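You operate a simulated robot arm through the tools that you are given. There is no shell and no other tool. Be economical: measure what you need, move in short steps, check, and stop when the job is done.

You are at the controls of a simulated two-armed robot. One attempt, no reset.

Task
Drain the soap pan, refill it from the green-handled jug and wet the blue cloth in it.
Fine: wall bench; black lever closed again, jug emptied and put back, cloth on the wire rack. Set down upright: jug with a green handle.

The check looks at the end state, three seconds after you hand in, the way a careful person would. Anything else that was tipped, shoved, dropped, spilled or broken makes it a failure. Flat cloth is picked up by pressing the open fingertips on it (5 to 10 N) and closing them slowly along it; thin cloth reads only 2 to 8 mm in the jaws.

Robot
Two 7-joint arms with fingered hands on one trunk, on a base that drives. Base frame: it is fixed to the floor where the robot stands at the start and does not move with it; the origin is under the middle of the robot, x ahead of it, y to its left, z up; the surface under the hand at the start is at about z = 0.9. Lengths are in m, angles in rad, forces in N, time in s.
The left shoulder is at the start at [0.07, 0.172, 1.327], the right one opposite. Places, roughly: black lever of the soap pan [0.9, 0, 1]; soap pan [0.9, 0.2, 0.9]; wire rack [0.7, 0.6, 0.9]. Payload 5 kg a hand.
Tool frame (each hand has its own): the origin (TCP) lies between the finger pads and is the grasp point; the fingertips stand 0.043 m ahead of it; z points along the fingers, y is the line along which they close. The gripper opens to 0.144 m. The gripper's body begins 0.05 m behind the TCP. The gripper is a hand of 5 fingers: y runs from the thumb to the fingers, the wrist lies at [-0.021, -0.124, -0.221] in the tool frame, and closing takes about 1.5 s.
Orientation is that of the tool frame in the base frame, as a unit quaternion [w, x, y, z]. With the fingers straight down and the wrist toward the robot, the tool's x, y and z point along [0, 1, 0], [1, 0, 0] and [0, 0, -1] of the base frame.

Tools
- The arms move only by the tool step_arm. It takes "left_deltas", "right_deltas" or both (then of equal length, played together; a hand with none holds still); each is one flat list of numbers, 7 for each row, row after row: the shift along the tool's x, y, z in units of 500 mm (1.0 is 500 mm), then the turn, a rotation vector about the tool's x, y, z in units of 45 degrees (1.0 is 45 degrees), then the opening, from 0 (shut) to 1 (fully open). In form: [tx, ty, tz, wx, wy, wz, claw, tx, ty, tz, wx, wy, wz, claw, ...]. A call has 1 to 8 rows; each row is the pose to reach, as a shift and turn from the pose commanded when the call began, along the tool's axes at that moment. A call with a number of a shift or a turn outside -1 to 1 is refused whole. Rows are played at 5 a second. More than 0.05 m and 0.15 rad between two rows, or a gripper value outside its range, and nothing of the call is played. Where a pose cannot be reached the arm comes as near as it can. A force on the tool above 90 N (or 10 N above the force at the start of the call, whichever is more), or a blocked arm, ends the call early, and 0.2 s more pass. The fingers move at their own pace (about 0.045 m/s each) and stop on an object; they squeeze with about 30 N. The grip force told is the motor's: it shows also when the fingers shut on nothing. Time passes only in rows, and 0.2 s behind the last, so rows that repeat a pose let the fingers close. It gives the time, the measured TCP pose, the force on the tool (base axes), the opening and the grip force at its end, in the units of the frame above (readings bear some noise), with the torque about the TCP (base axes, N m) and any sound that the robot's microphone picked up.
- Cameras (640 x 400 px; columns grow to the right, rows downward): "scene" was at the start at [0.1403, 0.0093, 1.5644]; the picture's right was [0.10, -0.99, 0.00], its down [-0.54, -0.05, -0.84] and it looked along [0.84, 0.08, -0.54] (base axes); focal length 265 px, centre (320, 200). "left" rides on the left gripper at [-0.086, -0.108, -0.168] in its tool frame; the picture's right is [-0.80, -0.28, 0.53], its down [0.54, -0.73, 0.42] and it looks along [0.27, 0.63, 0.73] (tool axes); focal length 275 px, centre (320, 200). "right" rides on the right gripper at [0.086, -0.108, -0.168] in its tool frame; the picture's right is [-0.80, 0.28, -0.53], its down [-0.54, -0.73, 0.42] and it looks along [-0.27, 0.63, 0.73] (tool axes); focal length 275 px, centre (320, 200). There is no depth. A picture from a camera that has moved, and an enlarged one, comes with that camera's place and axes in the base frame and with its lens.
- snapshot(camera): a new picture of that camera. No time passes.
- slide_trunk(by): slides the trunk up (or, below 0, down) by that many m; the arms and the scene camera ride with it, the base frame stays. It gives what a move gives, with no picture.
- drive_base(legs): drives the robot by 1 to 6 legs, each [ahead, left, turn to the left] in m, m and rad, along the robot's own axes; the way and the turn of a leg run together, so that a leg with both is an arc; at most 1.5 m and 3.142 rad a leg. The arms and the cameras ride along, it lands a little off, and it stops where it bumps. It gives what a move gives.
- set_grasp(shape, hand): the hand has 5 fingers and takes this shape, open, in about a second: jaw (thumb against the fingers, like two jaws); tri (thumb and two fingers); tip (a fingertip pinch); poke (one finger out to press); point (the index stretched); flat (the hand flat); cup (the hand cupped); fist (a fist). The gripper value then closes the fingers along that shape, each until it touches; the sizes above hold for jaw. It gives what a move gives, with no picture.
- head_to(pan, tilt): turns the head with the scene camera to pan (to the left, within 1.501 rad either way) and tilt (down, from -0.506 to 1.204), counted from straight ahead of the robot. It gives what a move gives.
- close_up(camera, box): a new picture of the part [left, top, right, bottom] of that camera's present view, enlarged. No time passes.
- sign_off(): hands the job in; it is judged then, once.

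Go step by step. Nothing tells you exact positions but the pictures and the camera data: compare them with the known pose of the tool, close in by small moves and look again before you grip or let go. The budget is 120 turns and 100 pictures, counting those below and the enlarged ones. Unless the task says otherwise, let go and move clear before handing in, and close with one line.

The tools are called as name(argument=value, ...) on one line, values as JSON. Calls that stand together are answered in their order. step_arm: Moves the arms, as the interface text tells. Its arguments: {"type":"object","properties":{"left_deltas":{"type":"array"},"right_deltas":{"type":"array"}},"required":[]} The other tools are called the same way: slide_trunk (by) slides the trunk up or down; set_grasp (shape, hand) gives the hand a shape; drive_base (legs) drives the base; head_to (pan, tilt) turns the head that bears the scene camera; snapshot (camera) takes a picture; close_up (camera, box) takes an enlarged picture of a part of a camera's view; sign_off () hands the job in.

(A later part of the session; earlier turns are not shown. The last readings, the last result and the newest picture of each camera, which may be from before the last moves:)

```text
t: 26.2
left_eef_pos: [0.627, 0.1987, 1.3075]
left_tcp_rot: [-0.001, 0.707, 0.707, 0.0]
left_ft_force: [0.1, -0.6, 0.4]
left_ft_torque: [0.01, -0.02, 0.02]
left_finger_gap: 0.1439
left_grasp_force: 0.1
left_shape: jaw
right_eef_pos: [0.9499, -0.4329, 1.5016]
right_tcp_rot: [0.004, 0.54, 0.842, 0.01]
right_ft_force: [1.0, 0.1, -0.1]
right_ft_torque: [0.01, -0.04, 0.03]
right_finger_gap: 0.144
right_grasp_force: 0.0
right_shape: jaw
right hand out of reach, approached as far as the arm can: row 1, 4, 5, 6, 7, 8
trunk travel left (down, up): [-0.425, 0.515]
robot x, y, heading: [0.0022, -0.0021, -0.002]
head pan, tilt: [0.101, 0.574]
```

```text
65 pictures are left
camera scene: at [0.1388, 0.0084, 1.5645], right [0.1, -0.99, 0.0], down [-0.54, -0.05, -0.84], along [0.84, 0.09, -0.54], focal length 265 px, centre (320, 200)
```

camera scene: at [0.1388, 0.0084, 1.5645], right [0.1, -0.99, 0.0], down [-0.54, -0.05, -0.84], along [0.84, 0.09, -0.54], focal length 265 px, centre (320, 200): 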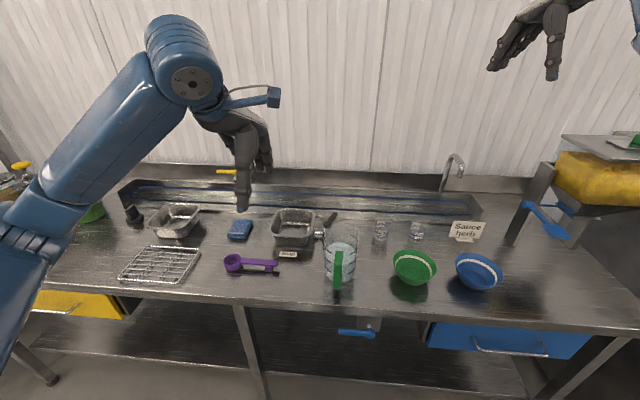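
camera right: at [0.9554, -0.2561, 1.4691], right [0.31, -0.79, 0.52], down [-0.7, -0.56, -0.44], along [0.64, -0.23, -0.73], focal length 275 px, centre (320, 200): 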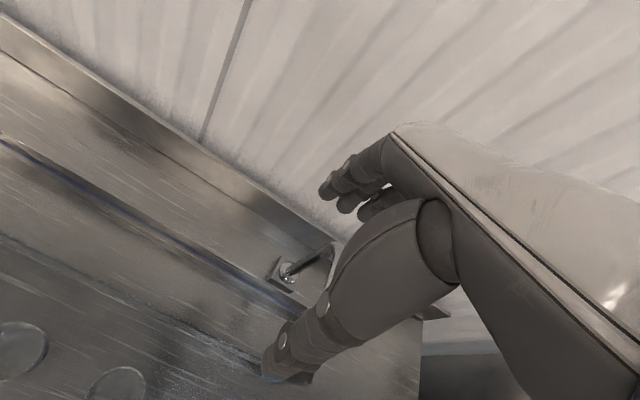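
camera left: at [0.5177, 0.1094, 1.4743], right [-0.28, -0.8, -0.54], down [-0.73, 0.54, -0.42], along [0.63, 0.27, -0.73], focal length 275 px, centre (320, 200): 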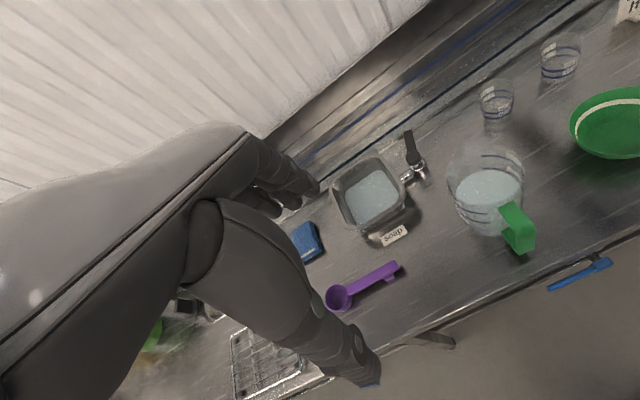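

The sweep ended at the outer limit. From here I pull inward and slightly up.

step_arm(right_deltas=[0.017, -0.05, -0.025, 0, 0, 0, 1, 0.034, -0.1, -0.05, 0, 0, 0, 1, 0.05, -0.15, -0.075, 0, 0, 0, 1, 0.067, -0.2, -0.1, 0, 0, 0, 1, 0.083, -0.25, -0.125, 0, 0, 0, 1, 0.1, -0.3, -0.15, 0, 0, 0, 1, 0.117, -0.35, -0.175, 0, 0, 0, 1, 0.13, -0.4, -0.2, 0, 0, 0, 1])

```text
t: 28.1
left_eef_pos: [0.6261, 0.1992, 1.3075]
left_tcp_rot: [0.0, 0.707, 0.707, 0.001]
left_ft_force: [-1.3, -0.7, 1.0]
left_ft_torque: [0.04, -0.1, 0.04]
left_finger_gap: 0.1439
left_grasp_force: 0.0
left_shape: jaw
right_eef_pos: [0.8123, -0.4957, 1.6643]
right_tcp_rot: [0.004, 0.539, 0.843, 0.01]
right_ft_force: [0.2, 1.3, -2.1]
right_ft_torque: [-0.03, 0.04, 0.04]
right_finger_gap: 0.1438
right_grasp_force: 0.1
right_shape: jaw
right hand out of reach, approached as far as the arm can: row 1, 2, 3, 4, 5, 6, 7, 8
trunk travel left (down, up): [-0.425, 0.515]
robot x, y, heading: [0.0013, -0.0015, 0.003]
head pan, tilt: [0.101, 0.574]
```

Still held at the outer sphere. I try the other plane: a level sweep to the left in the free air above the bench.

step_arm(right_deltas=[0.085, 0.03, 0, 0, 0, 0, 1, 0.17, 0.06, 0, 0, 0, 0, 1, 0.255, 0.09, 0, 0, 0, 0, 1, 0.34, 0.12, 0, 0, 0, 0, 1, 0.425, 0.15, 0, 0, 0, 0, 1, 0.51, 0.18, 0, 0, 0, 0, 1, 0.595, 0.21, 0, 0, 0, 0, 1, 0.68, 0.24, 0, 0, 0, 0, 1])

snapshot(camera="scene")

```text
t: 29.9
left_eef_pos: [0.626, 0.2033, 1.3066]
left_tcp_rot: [0.0, 0.708, 0.707, -0.001]
left_ft_force: [-0.1, 0.4, -0.7]
left_ft_torque: [-0.08, -0.02, -0.02]
left_finger_gap: 0.144
left_grasp_force: 0.1
left_shape: jaw
right_eef_pos: [0.8314, -0.15, 1.7284]
right_tcp_rot: [0.004, 0.539, 0.842, 0.009]
right_ft_force: [0.8, 1.8, -0.4]
right_ft_torque: [-0.1, -0.01, -0.02]
right_finger_gap: 0.1441
right_grasp_force: 0.0
right_shape: jaw
right hand out of reach, approached as far as the arm can: row 1, 2, 3, 4, 5, 6, 7, 8
trunk travel left (down, up): [-0.425, 0.515]
robot x, y, heading: [0.001, -0.0002, 0.007]
head pan, tilt: [0.101, 0.574]
```

```text
64 pictures are left
camera scene: at [0.14, 0.0125, 1.5644], right [0.1, -0.99, 0.0], down [-0.54, -0.06, -0.84], along [0.84, 0.08, -0.54], focal length 265 px, centre (320, 200)
```

scene: 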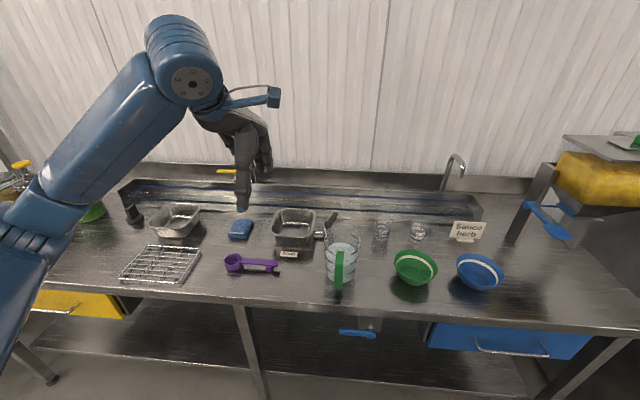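

The wrist distance fell slightly to 0.90. From here I go straight down toward the starting height.

step_arm(right_deltas=[0, -0.01, 0.095, 0, 0, 0, 1, 0, -0.02, 0.19, 0, 0, 0, 1, 0, -0.03, 0.285, 0, 0, 0, 1, 0, -0.04, 0.38, 0, 0, 0, 1, 0, -0.05, 0.475, 0, 0, 0, 1, 0, -0.06, 0.57, 0, 0, 0, 1, 0, -0.07, 0.665, 0, 0, 0, 1, 0, -0.08, 0.76, 0, 0, 0, 1])

snapshot(camera="scene")

```text
t: 31.6
left_eef_pos: [0.6298, 0.1992, 1.3053]
left_tcp_rot: [0.0, 0.707, 0.707, -0.001]
left_ft_force: [0.2, -0.1, -0.2]
left_ft_torque: [0.04, -0.01, -0.04]
left_finger_gap: 0.1438
left_grasp_force: 0.1
left_shape: jaw
right_eef_pos: [0.9927, -0.191, 1.4942]
right_tcp_rot: [0.002, 0.539, 0.842, 0.009]
right_ft_force: [0.6, -0.7, -0.8]
right_ft_torque: [0.01, 0.05, 0.02]
right_finger_gap: 0.1441
right_grasp_force: 0.1
right_shape: jaw
right hand out of reach, approached as far as the arm can: row 1, 2, 3, 4, 5, 6, 7, 8
trunk travel left (down, up): [-0.425, 0.515]
robot x, y, heading: [-0.0004, -0.0034, -0.001]
head pan, tilt: [0.101, 0.574]
```

```text
63 pictures are left
camera scene: at [0.1421, 0.0086, 1.5643], right [0.1, -0.99, 0.0], down [-0.54, -0.05, -0.84], along [0.83, 0.08, -0.54], focal length 265 px, centre (320, 200)
```

scene: 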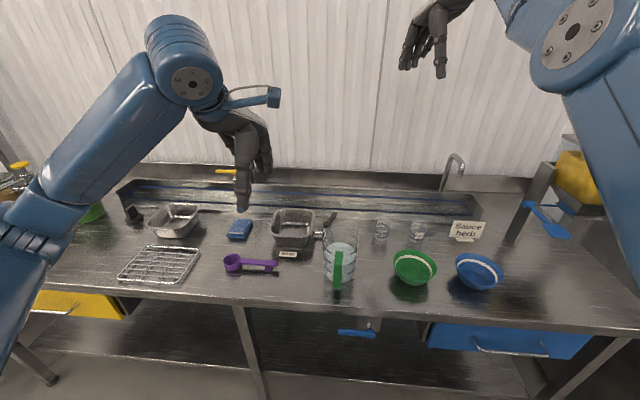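

The right arm stays locked with a straight elbow but is high and out of the way, so I carry on with the left arm, which can reach everything. I give it a fingertip pinch and bring it above the lever's free end to close the drain; first I check the pan.

set_grasp(shape="tip", hand="left")

step_arm(left_deltas=[-0.03, 0.08, 0, 0, 0, 0.12, 0.2, -0.06, 0.16, 0.02, 0, 0, 0.25, 0.1, -0.09, 0.24, 0.05, 0, 0, 0.37, 0, -0.12, 0.32, 0.08, 0, 0, 0.5, 0, -0.15, 0.4, 0.11, 0, 0, 0.62, 0, -0.18, 0.48, 0.14, 0, 0, 0.75, 0, -0.21, 0.56, 0.17, 0, 0, 0.87, 0, -0.24, 0.64, 0.2, 0, 0, 1, 0])

snapshot(camera="left")

close_up(camera="scene", box=[240, 190, 400, 290])

```text
t: 32.5
left_eef_pos: [0.6277, 0.1999, 1.3064]
left_tcp_rot: [0.0, 0.707, 0.707, 0.0]
left_ft_force: [-0.2, 0.4, -0.4]
left_ft_torque: [-0.03, 0.02, 0.01]
left_finger_gap: 0.1439
left_grasp_force: 0.1
left_shape: tip
right_eef_pos: [0.9906, -0.1913, 1.4961]
right_tcp_rot: [0.002, 0.539, 0.842, 0.008]
right_ft_force: [-0.7, 0.3, 0.9]
right_ft_torque: [0.0, 0.0, 0.0]
right_finger_gap: 0.1439
right_grasp_force: 0.0
right_shape: jaw
trunk travel left (down, up): [-0.425, 0.515]
robot x, y, heading: [0.0007, -0.0014, -0.003]
head pan, tilt: [0.101, 0.574]
```

```text
t: 34.4
left_eef_pos: [0.9505, 0.0773, 1.203]
left_tcp_rot: [-0.001, 0.924, 0.382, 0.0]
left_ft_force: [0.5, 0.8, -0.4]
left_ft_torque: [0.0, 0.06, -0.03]
left_finger_gap: 0.0003
left_grasp_force: 0.1
left_shape: tip
right_eef_pos: [0.9924, -0.1933, 1.4929]
right_tcp_rot: [0.001, 0.539, 0.842, 0.007]
right_ft_force: [0.6, -0.9, -0.1]
right_ft_torque: [0.09, 0.03, 0.01]
right_finger_gap: 0.144
right_grasp_force: 0.1
right_shape: jaw
trunk travel left (down, up): [-0.425, 0.515]
robot x, y, heading: [-0.0005, 0.0019, 0.005]
head pan, tilt: [0.101, 0.574]
```

```text
62 pictures are left
camera left: at [0.8141, 0.0937, 1.3706], right [-0.77, -0.36, -0.53], down [-0.13, 0.9, -0.42], along [0.63, -0.25, -0.73], focal length 275 px, centre (320, 200)
```

left: 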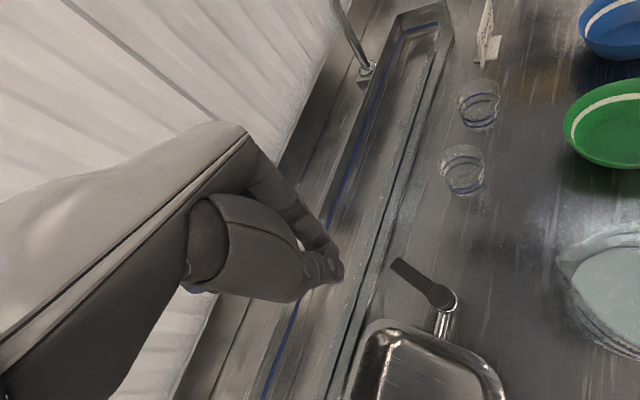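

```text
4.00 times, centred on (320, 240) of scene
camera zoom: at [0.1428, 0.0068, 1.5641], right [0.1, -0.99, 0.0], down [-0.54, -0.05, -0.84], along [0.83, 0.09, -0.54], focal length 1060 px, centre (320, 40)
```

zoom: 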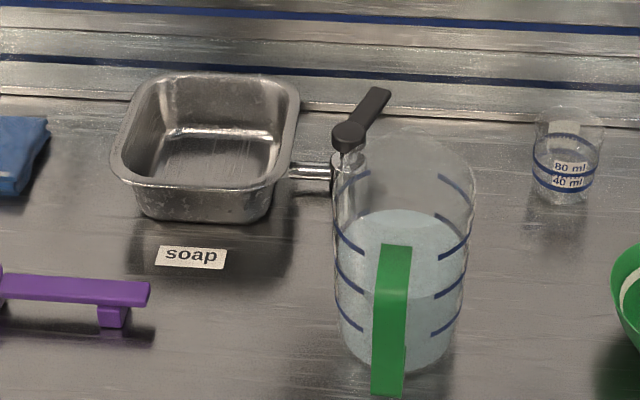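

The pan is drained. The lever's tip is at (0.975, 0.033); I lower the pinched fingertips on its left side, between it and the pan.

step_arm(left_deltas=[0.012, 0.027, 0.04, 0, 0, 0, 0, 0.023, 0.054, 0.1, 0, 0, 0, 0, 0.023, 0.054, 0.18, 0, 0, 0, 0, 0.023, 0.054, 0.26, 0, 0, 0, 0, 0.023, 0.054, 0.33, 0, 0, 0, 0, 0.023, 0.054, 0.38, 0, 0, 0, 0, 0.023, 0.054, 0.42, 0, 0, 0, 0])

snapshot(camera="left")

close_up(camera="scene", box=[270, 180, 366, 240])

```text
t: 36.0
left_eef_pos: [0.9721, 0.067, 0.9947]
left_tcp_rot: [0.0, 0.924, 0.382, 0.0]
left_ft_force: [0.8, -0.3, 0.7]
left_ft_torque: [0.0, -0.02, -0.03]
left_finger_gap: 0.0002
left_grasp_force: 30.6
left_shape: tip
right_eef_pos: [0.9912, -0.1916, 1.4953]
right_tcp_rot: [0.001, 0.539, 0.842, 0.008]
right_ft_force: [0.3, -0.3, -0.1]
right_ft_torque: [-0.01, 0.01, 0.0]
right_finger_gap: 0.1439
right_grasp_force: 0.2
right_shape: jaw
trunk travel left (down, up): [-0.425, 0.515]
robot x, y, heading: [-0.0026, -0.0005, -0.002]
head pan, tilt: [0.101, 0.574]
```

```text
60 pictures are left
camera left: at [0.8348, 0.0829, 1.1621], right [-0.76, -0.36, -0.53], down [-0.13, 0.9, -0.42], along [0.63, -0.26, -0.73], focal length 275 px, centre (320, 200)
```

left: 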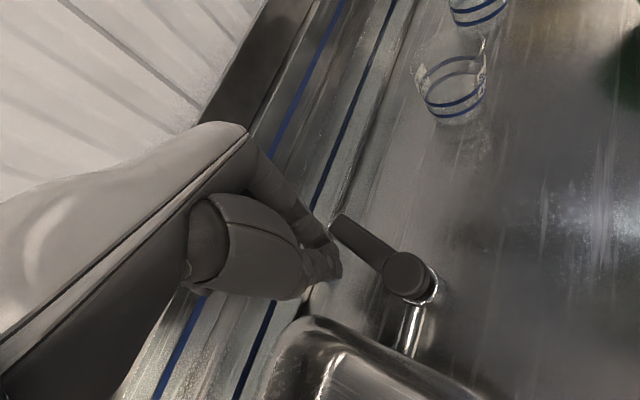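

```text
6.67 times, centred on (318, 210) of scene
camera zoom: at [0.1412, 0.0089, 1.5643], right [0.1, -0.99, 0.0], down [-0.54, -0.05, -0.84], along [0.83, 0.08, -0.54], focal length 1766 px, centre (333, 133)
```

zoom: 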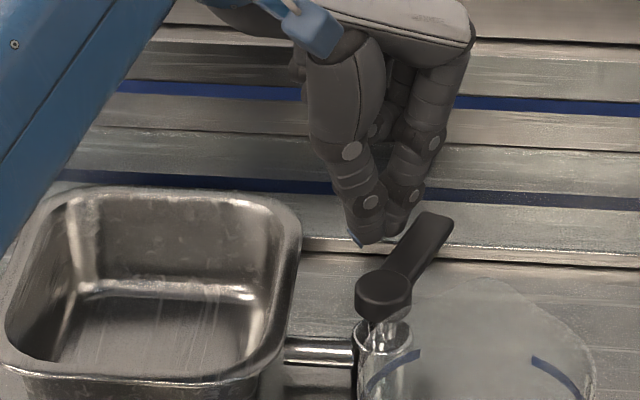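

The fingertips are beside the lever at the right place. I lower one more centimetre and push it along the arc back to the right.

step_arm(left_deltas=[0, 0, 0.02, 0, 0, 0, 0, -0.0163, 0.0219, 0.02, 0, 0, 0, 0, -0.038, 0.038, 0.02, 0, 0, 0, 0, -0.0638, 0.0479, 0.02, 0, 0, 0, 0, -0.0905, 0.0537, 0.02, 0, 0, 0, 0, -0.1174, 0.0523, 0.02, 0, 0, 0, 0, -0.1441, 0.0465, 0.02, 0, 0, 0, 0, -0.161, 0.0393, 0.02, 0, 0, 0, 0])

snapshot(camera="left")

close_up(camera="scene", box=[290, 180, 386, 240])

```text
t: 37.8
left_eef_pos: [0.9329, -0.0025, 0.9871]
left_tcp_rot: [0.0, 0.924, 0.383, 0.0]
left_ft_force: [16.1, 2.2, 6.3]
left_ft_torque: [0.07, -0.26, -0.18]
left_finger_gap: 0.0
left_grasp_force: 29.7
left_shape: tip
right_eef_pos: [0.9941, -0.1902, 1.4935]
right_tcp_rot: [0.001, 0.539, 0.843, 0.007]
right_ft_force: [0.0, 0.0, -0.2]
right_ft_torque: [-0.04, 0.02, 0.01]
right_finger_gap: 0.1438
right_grasp_force: 0.1
right_shape: jaw
trunk travel left (down, up): [-0.425, 0.515]
robot x, y, heading: [0.0013, -0.0012, 0.0]
head pan, tilt: [0.101, 0.574]
```

```text
58 pictures are left
camera left: at [0.7952, 0.012, 1.1535], right [-0.76, -0.36, -0.53], down [-0.13, 0.9, -0.42], along [0.63, -0.25, -0.73], focal length 275 px, centre (320, 200)
```

left: 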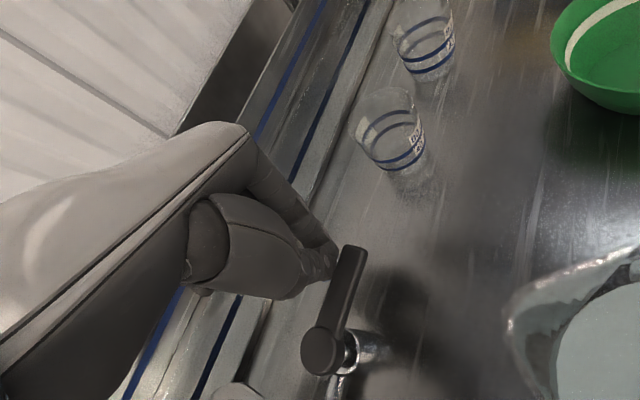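

```text
6.67 times, centred on (338, 210) of scene
camera zoom: at [0.1438, 0.0094, 1.5642], right [0.1, -0.99, 0.0], down [-0.54, -0.06, -0.84], along [0.83, 0.08, -0.55], focal length 1766 px, centre (200, 133)
```

zoom: 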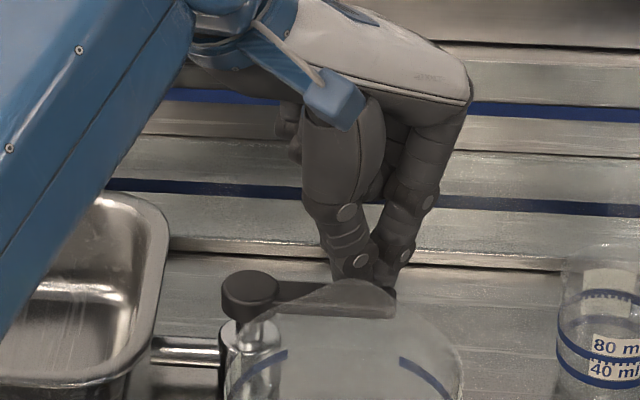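

The lever is back to within a few degrees of its first direction. I push 1.5 cm further toward me to seat it, until the force rises.

step_arm(left_deltas=[-0.011, -0.011, 0, 0, 0, 0, 0, -0.019, -0.019, 0, 0, 0, 0, 0, -0.026, -0.026, 0, 0, 0, 0, 0])

snapshot(camera="left")

```text
t: 38.5
left_eef_pos: [0.9184, -0.0031, 0.986]
left_tcp_rot: [0.003, 0.923, 0.384, 0.001]
left_ft_force: [58.4, 3.2, 9.4]
left_ft_torque: [0.04, -1.55, 0.27]
left_finger_gap: 0.0001
left_grasp_force: 29.8
left_shape: tip
right_eef_pos: [0.9966, -0.1892, 1.4924]
right_tcp_rot: [0.0, 0.538, 0.843, 0.007]
right_ft_force: [-0.8, 0.1, 1.0]
right_ft_torque: [-0.01, 0.01, 0.01]
right_finger_gap: 0.1438
right_grasp_force: 0.0
right_shape: jaw
trunk travel left (down, up): [-0.425, 0.515]
robot x, y, heading: [0.0007, -0.0019, -0.001]
head pan, tilt: [0.101, 0.574]
```

```text
56 pictures are left
camera left: at [0.7804, 0.0125, 1.1522], right [-0.76, -0.37, -0.54], down [-0.13, 0.9, -0.43], along [0.64, -0.25, -0.73], focal length 275 px, centre (320, 200)
```

left: 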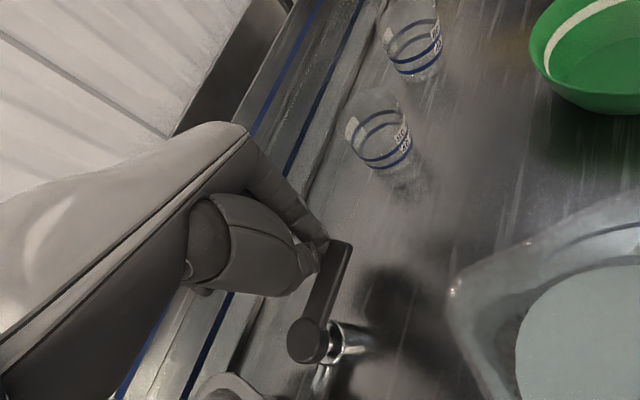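

The force reached 58 N at its stop, so the lever is closed. I back off and lift; next the jug: its handle is a loop with its outer bar near x = 0.64, z 0.95 to 1.055, and I'll pinch that bar from the front.

step_arm(left_deltas=[0.05, 0.05, 0, 0, 0, 0, 0, 0.05, 0.05, -0.06, 0, 0, 0, 0, 0.05, 0.05, -0.14, 0, 0, 0, 0, 0.05, 0.05, -0.22, 0, 0, 0, 0, 0.05, 0.05, -0.3, 0, 0, 0, 0, 0.05, 0.05, -0.38, 0, 0, 0, 0, 0.05, 0.05, -0.46, 0, 0, 0, 0, 0.05, 0.05, -0.54, 0, 0, 0, 0])

set_grasp(shape="jaw", hand="left")

close_up(camera="scene", box=[290, 190, 450, 290])

```text
t: 40.4
left_eef_pos: [0.9466, -0.0022, 1.2588]
left_tcp_rot: [-0.001, 0.924, 0.383, -0.001]
left_ft_force: [0.3, -0.1, -1.0]
left_ft_torque: [-0.02, 0.0, 0.01]
left_finger_gap: 0.0
left_grasp_force: 29.7
left_shape: tip
right_eef_pos: [0.9908, -0.1912, 1.4973]
right_tcp_rot: [0.002, 0.538, 0.843, 0.008]
right_ft_force: [-0.5, 0.8, -0.1]
right_ft_torque: [0.0, -0.04, -0.03]
right_finger_gap: 0.1441
right_grasp_force: 0.0
right_shape: jaw
trunk travel left (down, up): [-0.425, 0.515]
robot x, y, heading: [-0.0013, -0.0014, 0.005]
head pan, tilt: [0.101, 0.574]
```

```text
t: 41.2
left_eef_pos: [0.9491, -0.002, 1.2567]
left_tcp_rot: [0.0, 0.924, 0.382, -0.001]
left_ft_force: [-0.3, -0.1, -0.5]
left_ft_torque: [-0.03, -0.02, 0.01]
left_finger_gap: 0.1437
left_grasp_force: 0.0
left_shape: jaw
right_eef_pos: [0.9908, -0.1915, 1.4948]
right_tcp_rot: [0.002, 0.539, 0.842, 0.008]
right_ft_force: [0.2, 0.2, -0.9]
right_ft_torque: [0.02, -0.01, -0.02]
right_finger_gap: 0.144
right_grasp_force: 0.1
right_shape: jaw
trunk travel left (down, up): [-0.425, 0.515]
robot x, y, heading: [-0.0022, -0.0006, 0.003]
head pan, tilt: [0.101, 0.574]
```

```text
4.00 times, centred on (370, 240) of scene
camera zoom: at [0.141, 0.0088, 1.5643], right [0.1, -0.99, 0.0], down [-0.54, -0.05, -0.84], along [0.83, 0.08, -0.54], focal length 1060 px, centre (120, 40)
```

zoom: 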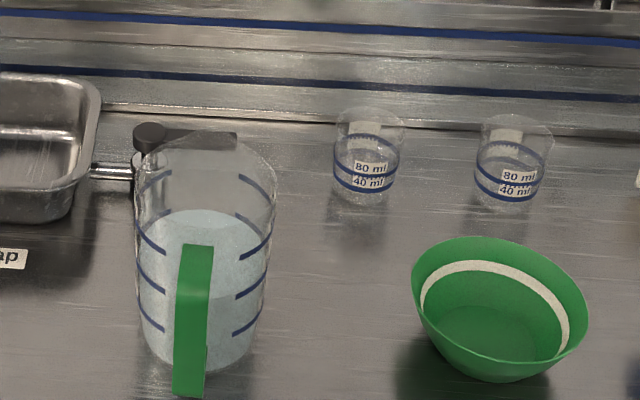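

The lever is closed as before and the jug stands untouched. I bring the left hand back toward me, turning it so it will point forward at the handle.

step_arm(left_deltas=[-0.026, -0.08, -0.02, 0, 0, 0.12, 1, -0.053, -0.16, -0.04, 0, 0, 0.25, 1, -0.08, -0.24, -0.06, 0, 0, 0.37, 1, -0.106, -0.32, -0.08, 0, 0, 0.5, 1, -0.132, -0.4, -0.1, 0, 0, 0.62, 1, -0.159, -0.48, -0.1, 0, 0, 0.75, 1, -0.186, -0.56, -0.1, 0, 0, 0.87, 1, -0.212, -0.636, -0.1, 0, 0, 1, 1])

step_arm(left_deltas=[-0.03, 0.01, 0, 0, 0.15, 0, 1, -0.06, 0.02, 0, 0, 0.3, 0, 1, -0.09, 0.03, 0, 0, 0.45, 0, 1, -0.12, 0.05, 0, 0, 0.6, 0, 1, -0.15, 0.07, 0, 0, 0.75, 0, 1, -0.18, 0.09, 0, 0, 0.9, 0, 1, -0.2, 0.1, 0, 0, 1, 0, 1])

```text
t: 43.0
left_eef_pos: [0.6461, 0.147, 1.3062]
left_tcp_rot: [0.002, 1.0, -0.002, 0.0]
left_ft_force: [-0.2, 0.8, 1.1]
left_ft_torque: [-0.02, -0.04, 0.01]
left_finger_gap: 0.1436
left_grasp_force: 0.0
left_shape: jaw
right_eef_pos: [0.988, -0.1899, 1.4976]
right_tcp_rot: [0.003, 0.539, 0.842, 0.008]
right_ft_force: [0.5, -0.5, 0.2]
right_ft_torque: [-0.04, -0.05, -0.02]
right_finger_gap: 0.144
right_grasp_force: 0.1
right_shape: jaw
trunk travel left (down, up): [-0.425, 0.515]
robot x, y, heading: [0.0038, -0.0021, 0.002]
head pan, tilt: [0.101, 0.574]
```

```text
t: 44.6
left_eef_pos: [0.5473, 0.0976, 1.3063]
left_tcp_rot: [0.0, 0.924, -0.001, 0.382]
left_ft_force: [0.0, -0.4, 0.3]
left_ft_torque: [0.03, 0.0, 0.0]
left_finger_gap: 0.1437
left_grasp_force: 0.1
left_shape: jaw
right_eef_pos: [0.9905, -0.1915, 1.4961]
right_tcp_rot: [0.002, 0.539, 0.842, 0.008]
right_ft_force: [0.5, -0.4, 0.0]
right_ft_torque: [-0.01, -0.03, 0.0]
right_finger_gap: 0.144
right_grasp_force: 0.0
right_shape: jaw
trunk travel left (down, up): [-0.425, 0.515]
robot x, y, heading: [-0.003, 0.0009, 0.002]
head pan, tilt: [0.101, 0.574]
```

Now I finish the turn to point forward and lower behind the handle.

step_arm(left_deltas=[-0.038, 0.023, 0.042, 0, 0.15, 0, 1, -0.077, 0.046, 0.085, 0, 0.3, 0, 1, -0.115, 0.069, 0.127, 0, 0.45, 0, 1, -0.154, 0.092, 0.17, 0, 0.6, 0, 1, -0.19, 0.115, 0.212, 0, 0.75, 0, 1, -0.23, 0.138, 0.254, 0, 0.9, 0, 1, -0.27, 0.16, 0.297, 0, 1, 0, 1])

snapshot(camera="left")

snapshot(camera="scene")

```text
t: 46.2
left_eef_pos: [0.5544, 0.016, 1.1056]
left_tcp_rot: [0.001, 0.706, -0.001, 0.708]
left_ft_force: [0.1, 0.3, -0.6]
left_ft_torque: [-0.02, 0.04, -0.02]
left_finger_gap: 0.1438
left_grasp_force: 0.0
left_shape: jaw
left hand out of reach, approached as far as the arm can: row 1, 2, 3, 4, 5, 6
right_eef_pos: [0.9898, -0.1907, 1.4973]
right_tcp_rot: [0.002, 0.539, 0.842, 0.008]
right_ft_force: [-0.2, 0.0, 0.9]
right_ft_torque: [0.0, -0.04, -0.03]
right_finger_gap: 0.1443
right_grasp_force: 0.0
right_shape: jaw
trunk travel left (down, up): [-0.425, 0.515]
robot x, y, heading: [0.0037, 0.0002, -0.004]
head pan, tilt: [0.101, 0.574]
```

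```text
54 pictures are left
camera left: at [0.3871, 0.125, 1.0194], right [0.54, 0.28, -0.8], down [0.42, 0.73, 0.54], along [0.73, -0.63, 0.27], focal length 275 px, centre (320, 200)
```

left: 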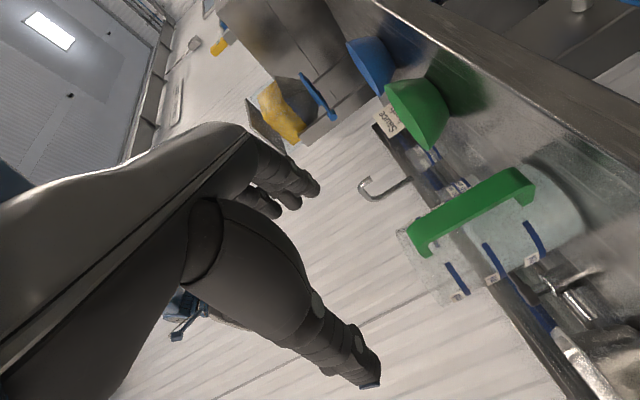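

```text
53 pictures are left
camera scene: at [0.1391, 0.0091, 1.5647], right [0.1, -0.99, 0.0], down [-0.54, -0.05, -0.84], along [0.84, 0.08, -0.54], focal length 265 px, centre (320, 200)
```

scene: 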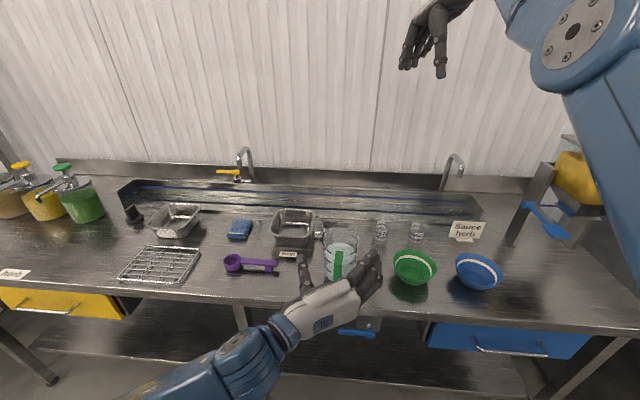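

The hand points forward, with the handle's bar ahead at about (0.64, 0.009, 0.93 to 1.045). I lower to z = 1.0 and check before moving in.

step_arm(left_deltas=[-0.05, 0.004, 0, 0, 0, 0, 1, -0.1, 0.008, 0, 0, 0, 0, 1, -0.15, 0.012, 0, 0, 0, 0, 1, -0.205, 0.014, 0, 0, 0, 0, 1])

snapshot(camera="left")

close_up(camera="scene", box=[260, 210, 420, 310])

```text
t: 47.2
left_eef_pos: [0.5552, 0.0096, 1.004]
left_tcp_rot: [0.0, 0.707, 0.001, 0.708]
left_ft_force: [0.4, -0.4, 1.1]
left_ft_torque: [0.0, 0.02, -0.02]
left_finger_gap: 0.1439
left_grasp_force: 0.0
left_shape: jaw
right_eef_pos: [0.9907, -0.1905, 1.4961]
right_tcp_rot: [0.002, 0.539, 0.842, 0.008]
right_ft_force: [-0.3, 0.1, 0.0]
right_ft_torque: [0.01, -0.01, 0.0]
right_finger_gap: 0.1441
right_grasp_force: 0.0
right_shape: jaw
trunk travel left (down, up): [-0.425, 0.515]
robot x, y, heading: [0.0021, 0.0013, -0.002]
head pan, tilt: [0.101, 0.574]
```

```text
52 pictures are left
camera left: at [0.3886, 0.1175, 0.9174], right [0.53, 0.28, -0.8], down [0.42, 0.73, 0.54], along [0.73, -0.63, 0.27], focal length 275 px, centre (320, 200)
```

left: 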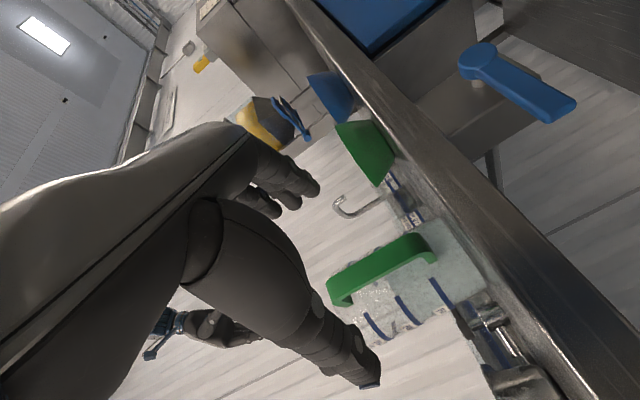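

```text
4.00 times, centred on (340, 260) of scene
camera zoom: at [0.1401, 0.009, 1.5645], right [0.1, -0.99, 0.0], down [-0.54, -0.05, -0.84], along [0.84, 0.08, -0.54], focal length 1060 px, centre (240, -40)
```

zoom: 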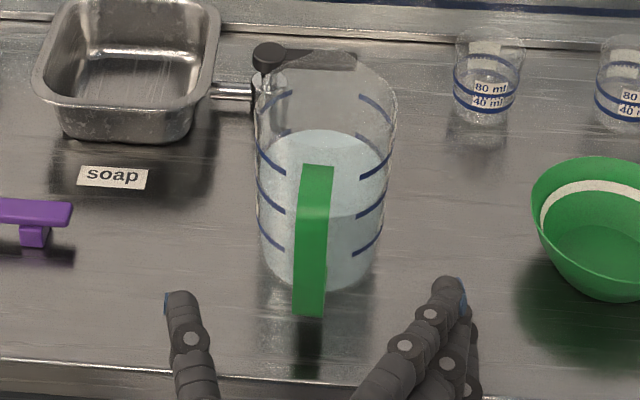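

The bar is centred between thumb and fingers. I move forward so the bar sits in the grasp, then look.

step_arm(left_deltas=[0, 0, 0.05, 0, 0, 0, 1, 0, 0, 0.1, 0, 0, 0, 1, 0, 0, 0.15, 0, 0, 0, 1, 0, 0, 0.184, 0, 0, 0, 1, 0, 0, 0.184, 0, 0, 0, 0.6])

snapshot(camera="left")

close_up(camera="scene", box=[260, 210, 420, 310])

```text
t: 48.5
left_eef_pos: [0.6495, 0.0092, 1.0034]
left_tcp_rot: [0.0, 0.707, 0.0, 0.707]
left_ft_force: [0.1, -0.2, 0.2]
left_ft_torque: [-0.01, 0.03, -0.01]
left_finger_gap: 0.1092
left_grasp_force: 0.2
left_shape: jaw
right_eef_pos: [0.9902, -0.1905, 1.4965]
right_tcp_rot: [0.001, 0.539, 0.843, 0.008]
right_ft_force: [-0.2, 0.2, 0.4]
right_ft_torque: [0.0, 0.0, 0.02]
right_finger_gap: 0.1441
right_grasp_force: 0.0
right_shape: jaw
trunk travel left (down, up): [-0.425, 0.515]
robot x, y, heading: [0.0026, 0.0007, 0.004]
head pan, tilt: [0.101, 0.574]
```

```text
50 pictures are left
camera left: at [0.482, 0.1177, 0.9167], right [0.53, 0.28, -0.8], down [0.42, 0.73, 0.54], along [0.73, -0.63, 0.27], focal length 275 px, centre (320, 200)
```

left: 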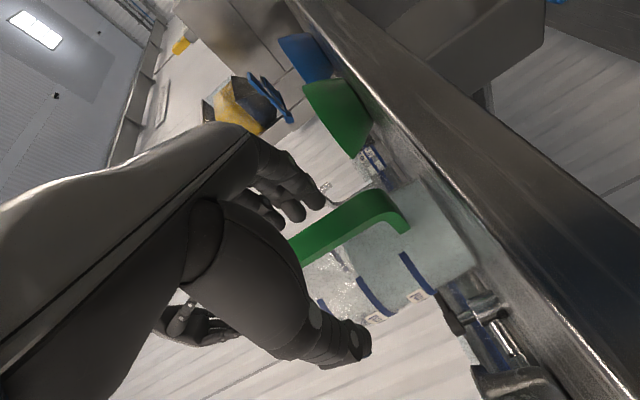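

```text
4.00 times, centred on (340, 260) of scene
camera zoom: at [0.14, 0.009, 1.5644], right [0.1, -0.99, 0.0], down [-0.54, -0.05, -0.84], along [0.84, 0.08, -0.54], focal length 1060 px, centre (240, -40)
```

zoom: 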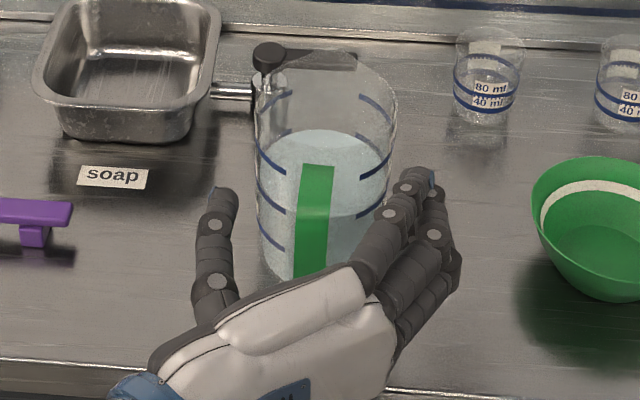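

Thumb and fingers flank the bar and stay ahead of the jug's wall. I close on it.

step_arm(left_deltas=[0, 0, 0, 0, 0, 0, 0.4, 0, 0, 0, 0, 0, 0, 0.25, 0, 0, 0, 0, 0, 0, 0, 0, 0, 0, 0, 0, 0, 0, 0, 0, 0, 0, 0, 0, 0, 0, 0, 0, 0, 0, 0, 0, 0, 0, 0, 0, 0, 0, 0])

snapshot(camera="left")

close_up(camera="scene", box=[260, 210, 420, 310])

```text
t: 50.0
left_eef_pos: [0.6499, 0.0099, 1.0029]
left_tcp_rot: [0.0, 0.707, 0.0, 0.707]
left_ft_force: [-0.3, 1.6, 0.6]
left_ft_torque: [0.22, 0.22, 0.05]
left_finger_gap: 0.0102
left_grasp_force: 30.5
left_shape: jaw
right_eef_pos: [0.9922, -0.1909, 1.4961]
right_tcp_rot: [0.002, 0.539, 0.843, 0.008]
right_ft_force: [0.0, -1.0, 0.0]
right_ft_torque: [0.0, 0.0, -0.01]
right_finger_gap: 0.1442
right_grasp_force: 0.1
right_shape: jaw
trunk travel left (down, up): [-0.425, 0.515]
robot x, y, heading: [0.0005, -0.0021, 0.003]
head pan, tilt: [0.101, 0.574]
```

```text
48 pictures are left
camera left: at [0.4823, 0.1181, 0.9164], right [0.53, 0.28, -0.8], down [0.42, 0.73, 0.54], along [0.73, -0.63, 0.27], focal length 275 px, centre (320, 200)
```

left: 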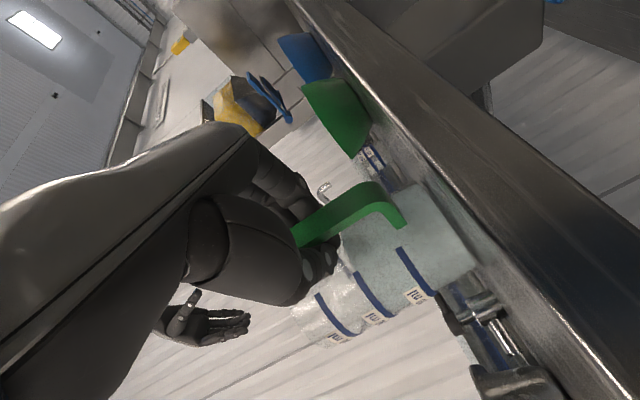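

```text
4.00 times, centred on (340, 260) of scene
camera zoom: at [0.1407, 0.0092, 1.5644], right [0.1, -0.99, 0.0], down [-0.54, -0.05, -0.84], along [0.84, 0.08, -0.54], focal length 1060 px, centre (240, -40)
```

zoom: 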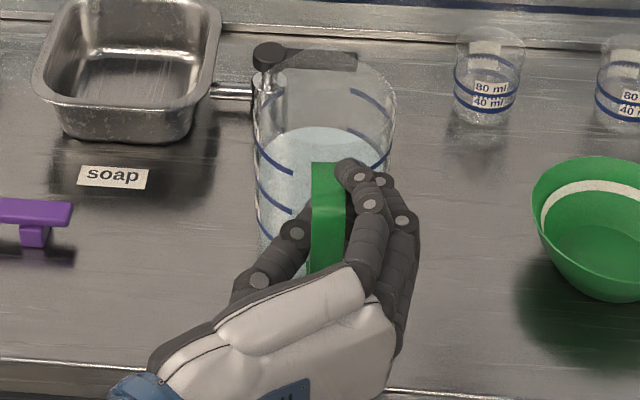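

The fingers have wrapped the bar (the jug turned slightly with it). I lift 2 cm as a test.

step_arm(left_deltas=[0.01, 0, 0, 0, 0, 0, 0, 0.02, 0, 0, 0, 0, 0, 0, 0.03, 0, 0, 0, 0, 0, 0, 0.04, 0, 0, 0, 0, 0, 0, 0.04, 0, 0, 0, 0, 0, 0])

snapshot(camera="scene")

snapshot(camera="left")

```text
t: 51.2
left_eef_pos: [0.6493, 0.0087, 1.0235]
left_tcp_rot: [0.001, 0.708, 0.001, 0.707]
left_ft_force: [1.1, -0.2, -5.4]
left_ft_torque: [0.09, 0.24, 0.0]
left_finger_gap: 0.0098
left_grasp_force: 29.8
left_shape: jaw
right_eef_pos: [0.9915, -0.1922, 1.4958]
right_tcp_rot: [0.001, 0.538, 0.843, 0.008]
right_ft_force: [-0.6, -0.7, 0.4]
right_ft_torque: [0.01, -0.03, 0.02]
right_finger_gap: 0.144
right_grasp_force: 0.0
right_shape: jaw
trunk travel left (down, up): [-0.425, 0.515]
robot x, y, heading: [-0.0013, -0.0007, -0.003]
head pan, tilt: [0.101, 0.574]
```

```text
46 pictures are left
camera scene: at [0.1411, 0.0089, 1.5643], right [0.1, -0.99, 0.0], down [-0.54, -0.05, -0.84], along [0.83, 0.08, -0.54], focal length 265 px, centre (320, 200)
```

scene: 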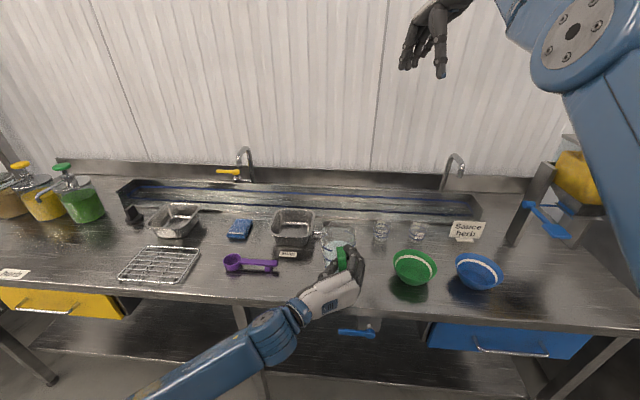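

```text
45 pictures are left
camera left: at [0.4818, 0.1182, 0.9371], right [0.53, 0.28, -0.8], down [0.42, 0.73, 0.54], along [0.73, -0.63, 0.27], focal length 275 px, centre (320, 200)
```

left: 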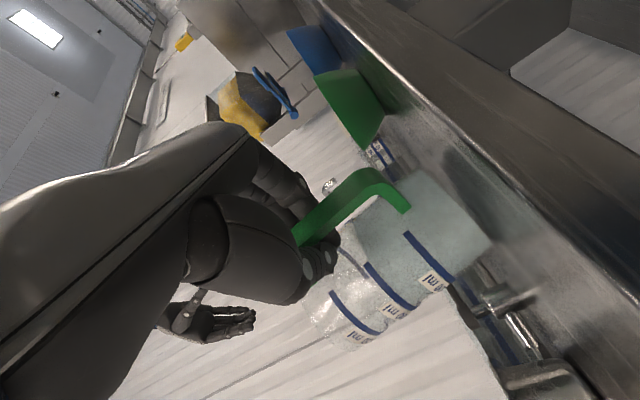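

The weight reads about 5.5 N. I check how much the jug tilted in the grip.

close_up(camera="scene", box=[260, 200, 420, 300])

```text
4.00 times, centred on (340, 250) of scene
camera zoom: at [0.1411, 0.0089, 1.5643], right [0.1, -0.99, 0.0], down [-0.54, -0.05, -0.84], along [0.83, 0.08, -0.54], focal length 1060 px, centre (240, 0)
```

zoom: 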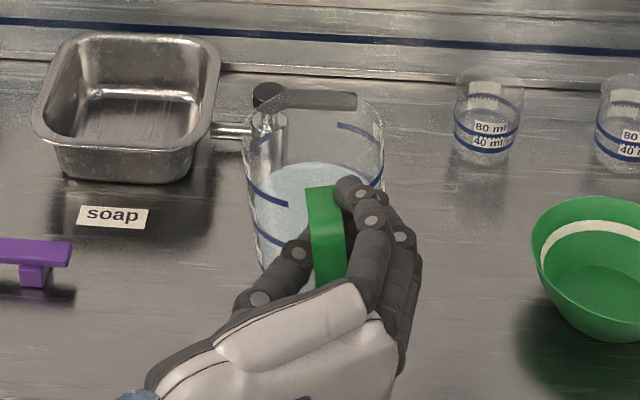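

The jug leans a little but the water is well below the rim. I lift further with a slight nose-up pitch and check again.

step_arm(left_deltas=[0.03, 0, 0, 0, 0.05, 0, 0, 0.06, 0, 0, 0, 0.1, 0, 0, 0.09, 0, 0, 0, 0.15, 0, 0, 0.12, 0, 0, 0, 0.2, 0, 0, 0.15, 0, 0, 0, 0.2, 0, 0, 0.15, 0, 0, 0, 0.2, 0, 0])

close_up(camera="scene", box=[240, 180, 440, 305])

snapshot(camera="left")

```text
t: 52.6
left_eef_pos: [0.6487, 0.009, 1.0989]
left_tcp_rot: [0.0, 0.65, -0.001, 0.76]
left_ft_force: [0.2, 0.3, -7.3]
left_ft_torque: [0.09, 0.55, 0.03]
left_finger_gap: 0.0098
left_grasp_force: 30.0
left_shape: jaw
right_eef_pos: [0.991, -0.1914, 1.4942]
right_tcp_rot: [0.002, 0.539, 0.842, 0.008]
right_ft_force: [0.6, 0.3, 0.4]
right_ft_torque: [0.01, 0.01, 0.01]
right_finger_gap: 0.1439
right_grasp_force: 0.1
right_shape: jaw
trunk travel left (down, up): [-0.425, 0.515]
robot x, y, heading: [0.0025, 0.0031, -0.001]
head pan, tilt: [0.101, 0.574]
```

```text
3.20 times, centred on (340, 242) of scene
camera zoom: at [0.1415, 0.0089, 1.5643], right [0.1, -0.99, 0.0], down [-0.54, -0.05, -0.84], along [0.83, 0.08, -0.54], focal length 848 px, centre (256, 64)
```

zoom: 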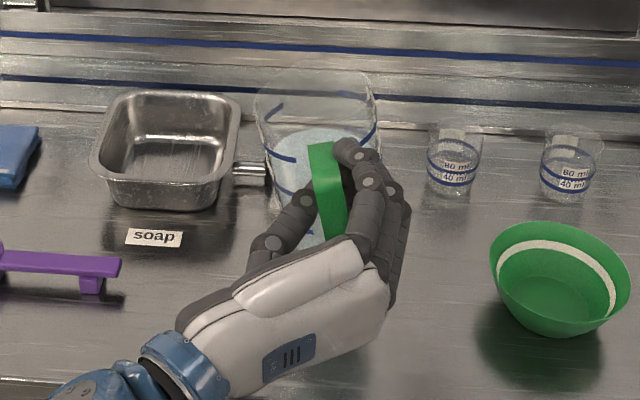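

```text
42 pictures are left
camera left: at [0.4975, 0.118, 0.987], right [0.65, 0.28, -0.7], down [0.33, 0.73, 0.6], along [0.68, -0.63, 0.38], focal length 275 px, centre (320, 200)
```

left: 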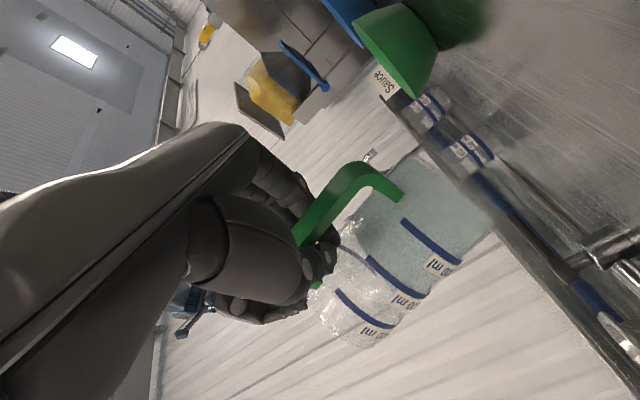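

It holds firmly at 7.3 N. I carry the jug, level, over to the front of the pan.

step_arm(left_deltas=[0.004, -0.039, 0.02, 0, 0, 0, 0, 0.006, -0.078, 0.04, 0, 0, 0, 0, 0.008, -0.117, 0.06, 0, 0, 0, 0, 0.01, -0.156, 0.08, 0, 0, 0, 0, 0.012, -0.195, 0.1, 0, 0, 0, 0, 0.014, -0.234, 0.12, 0, 0, 0, 0, 0.016, -0.273, 0.14, 0, 0, 0, 0, 0.016, -0.312, 0.156, 0, 0, 0, 0])

snapshot(camera="left")

close_up(camera="scene", box=[200, 160, 400, 285])

```text
t: 54.5
left_eef_pos: [0.7261, 0.1665, 1.1166]
left_tcp_rot: [0.001, 0.65, 0.001, 0.76]
left_ft_force: [-0.5, 0.9, -7.3]
left_ft_torque: [0.04, 0.51, -0.02]
left_finger_gap: 0.0099
left_grasp_force: 30.3
left_shape: jaw
right_eef_pos: [0.991, -0.1901, 1.4947]
right_tcp_rot: [0.003, 0.539, 0.842, 0.007]
right_ft_force: [0.9, 0.0, -0.4]
right_ft_torque: [-0.04, 0.02, -0.01]
right_finger_gap: 0.144
right_grasp_force: 0.1
right_shape: jaw
trunk travel left (down, up): [-0.425, 0.515]
robot x, y, heading: [0.0001, 0.0026, -0.0]
head pan, tilt: [0.101, 0.574]
```

```text
41 pictures are left
camera left: at [0.5738, 0.2751, 1.0045], right [0.65, 0.28, -0.7], down [0.34, 0.73, 0.6], along [0.68, -0.63, 0.38], focal length 275 px, centre (320, 200)
```

left: 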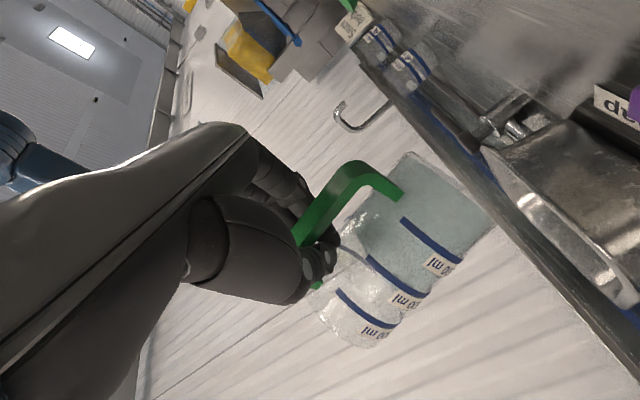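

```text
3.20 times, centred on (300, 222) of scene
camera zoom: at [0.1416, 0.0098, 1.5642], right [0.1, -0.99, 0.0], down [-0.54, -0.06, -0.84], along [0.83, 0.08, -0.54], focal length 848 px, centre (384, 128)
```

zoom: 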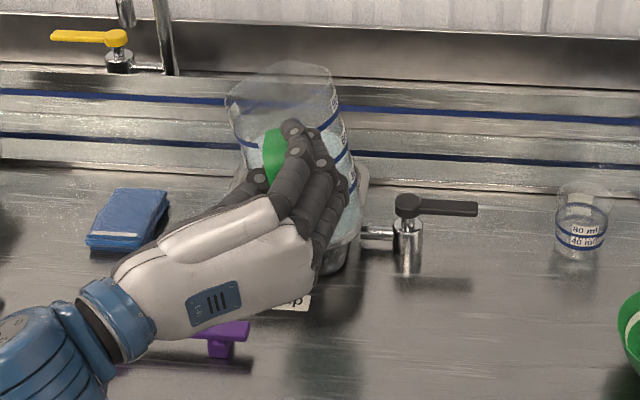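

The jug's spout is at about (0.875, 0.175) over the pan, with a slight lean to the left. I roll out the lean and start tilting, keeping the spout over the pan.

step_arm(left_deltas=[0, 0, 0, 0, 0, 0.1, 0, 0, 0, 0, 0, -0.05, 0.2, 0, 0, 0, 0, 0, -0.18, 0.2, 0, 0, 0, 0, 0, -0.31, 0.2, 0, 0, 0, 0, 0, -0.44, 0.2, 0, 0, 0, 0, 0, -0.57, 0.2, 0, 0, 0, 0, 0, -0.7, 0.2, 0])

snapshot(camera="left")

close_up(camera="scene", box=[200, 160, 400, 285])

```text
t: 56.0
left_eef_pos: [0.7255, 0.1651, 1.1162]
left_tcp_rot: [-0.06, 0.83, -0.051, 0.552]
left_ft_force: [0.1, -0.6, -7.0]
left_ft_torque: [0.02, 0.25, -0.03]
left_finger_gap: 0.0098
left_grasp_force: 29.3
left_shape: jaw
right_eef_pos: [0.991, -0.1909, 1.4946]
right_tcp_rot: [0.001, 0.539, 0.842, 0.007]
right_ft_force: [0.4, -0.4, -0.1]
right_ft_torque: [0.02, 0.0, 0.0]
right_finger_gap: 0.144
right_grasp_force: 0.0
right_shape: jaw
trunk travel left (down, up): [-0.425, 0.515]
robot x, y, heading: [0.0007, 0.0043, 0.006]
head pan, tilt: [0.101, 0.574]
```

```text
39 pictures are left
camera left: at [0.5396, 0.2782, 1.1192], right [0.19, 0.42, -0.89], down [0.61, 0.65, 0.44], along [0.77, -0.63, -0.13], focal length 275 px, centre (320, 200)
```

left: 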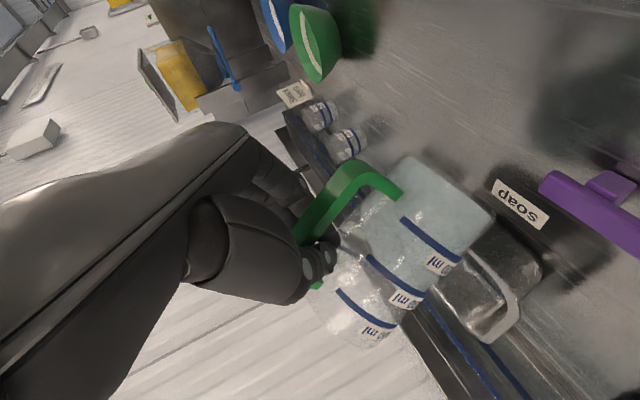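

```text
3.20 times, centred on (300, 222) of scene
camera zoom: at [0.1418, 0.0088, 1.5642], right [0.1, -0.99, 0.0], down [-0.54, -0.05, -0.84], along [0.83, 0.08, -0.54], focal length 848 px, centre (384, 128)
```

zoom: 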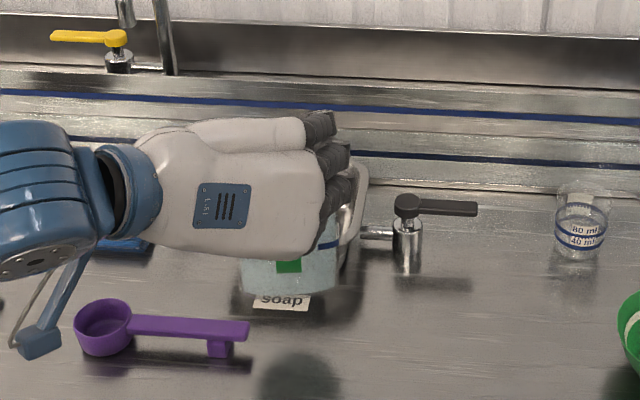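

About 31 degrees of tilt, spout over the pan and nothing pouring yet. I tilt on to about 70 degrees around the spout.

step_arm(left_deltas=[-0.002, 0, -0.0055, -0.017, -0.11, 0.005, 0, 0.004, -0.001, -0.01, -0.033, -0.219, 0.01, 0, 0.0255, -0.0044, -0.0107, -0.05, -0.329, 0.014, 0, 0.0447, -0.007, -0.0058, -0.067, -0.438, 0.019, 0, 0.0727, -0.011, 0, -0.084, -0.549, 0.024, 0, 0.1014, -0.015, 0.0072, -0.1, -0.658, 0.029, 0, 0.127, -0.0187, 0.018, -0.117, -0.768, 0.033, 0, 0.147, -0.0214, 0.025, -0.131, -0.856, 0.037, 0])

snapshot(camera="left")

close_up(camera="scene", box=[200, 160, 400, 285])

```text
t: 57.9
left_eef_pos: [0.766, 0.1642, 1.1817]
left_tcp_rot: [-0.037, 0.967, -0.068, 0.243]
left_ft_force: [1.0, -0.4, -4.2]
left_ft_torque: [0.04, -0.03, 0.01]
left_finger_gap: 0.0097
left_grasp_force: 29.7
left_shape: jaw
right_eef_pos: [0.9922, -0.1916, 1.4944]
right_tcp_rot: [0.002, 0.539, 0.842, 0.007]
right_ft_force: [0.2, -0.7, -0.1]
right_ft_torque: [0.03, 0.03, 0.01]
right_finger_gap: 0.1442
right_grasp_force: 0.1
right_shape: jaw
trunk travel left (down, up): [-0.425, 0.515]
robot x, y, heading: [0.0042, 0.0003, 0.003]
head pan, tilt: [0.101, 0.574]
```

```text
37 pictures are left
camera left: at [0.6231, 0.2774, 1.2993], right [-0.41, 0.42, -0.81], down [0.76, 0.65, -0.04], along [0.51, -0.63, -0.59], focal length 275 px, centre (320, 200)
```

left: 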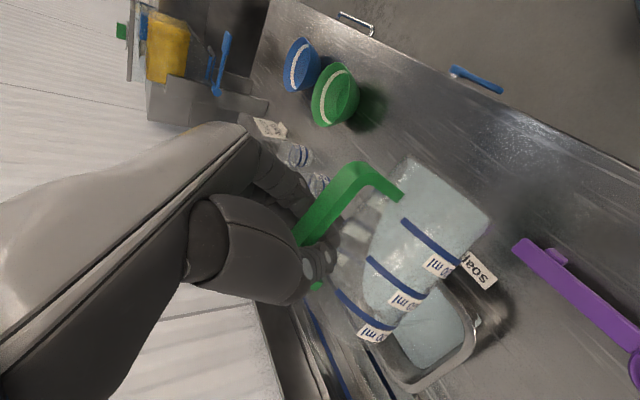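

```text
3.20 times, centred on (300, 222) of scene
camera zoom: at [0.1419, 0.0085, 1.5643], right [0.1, -0.99, 0.0], down [-0.54, -0.05, -0.84], along [0.83, 0.08, -0.54], focal length 848 px, centre (384, 128)
```

zoom: 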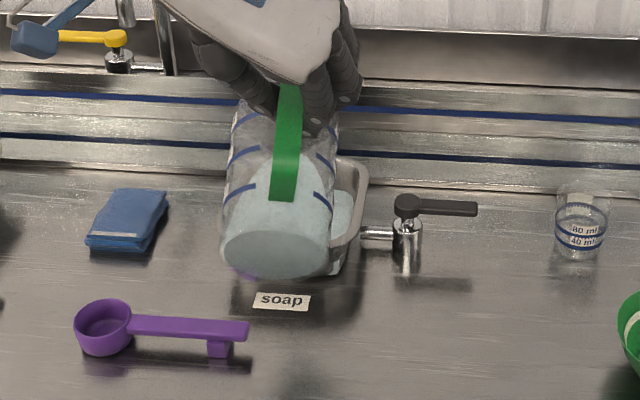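

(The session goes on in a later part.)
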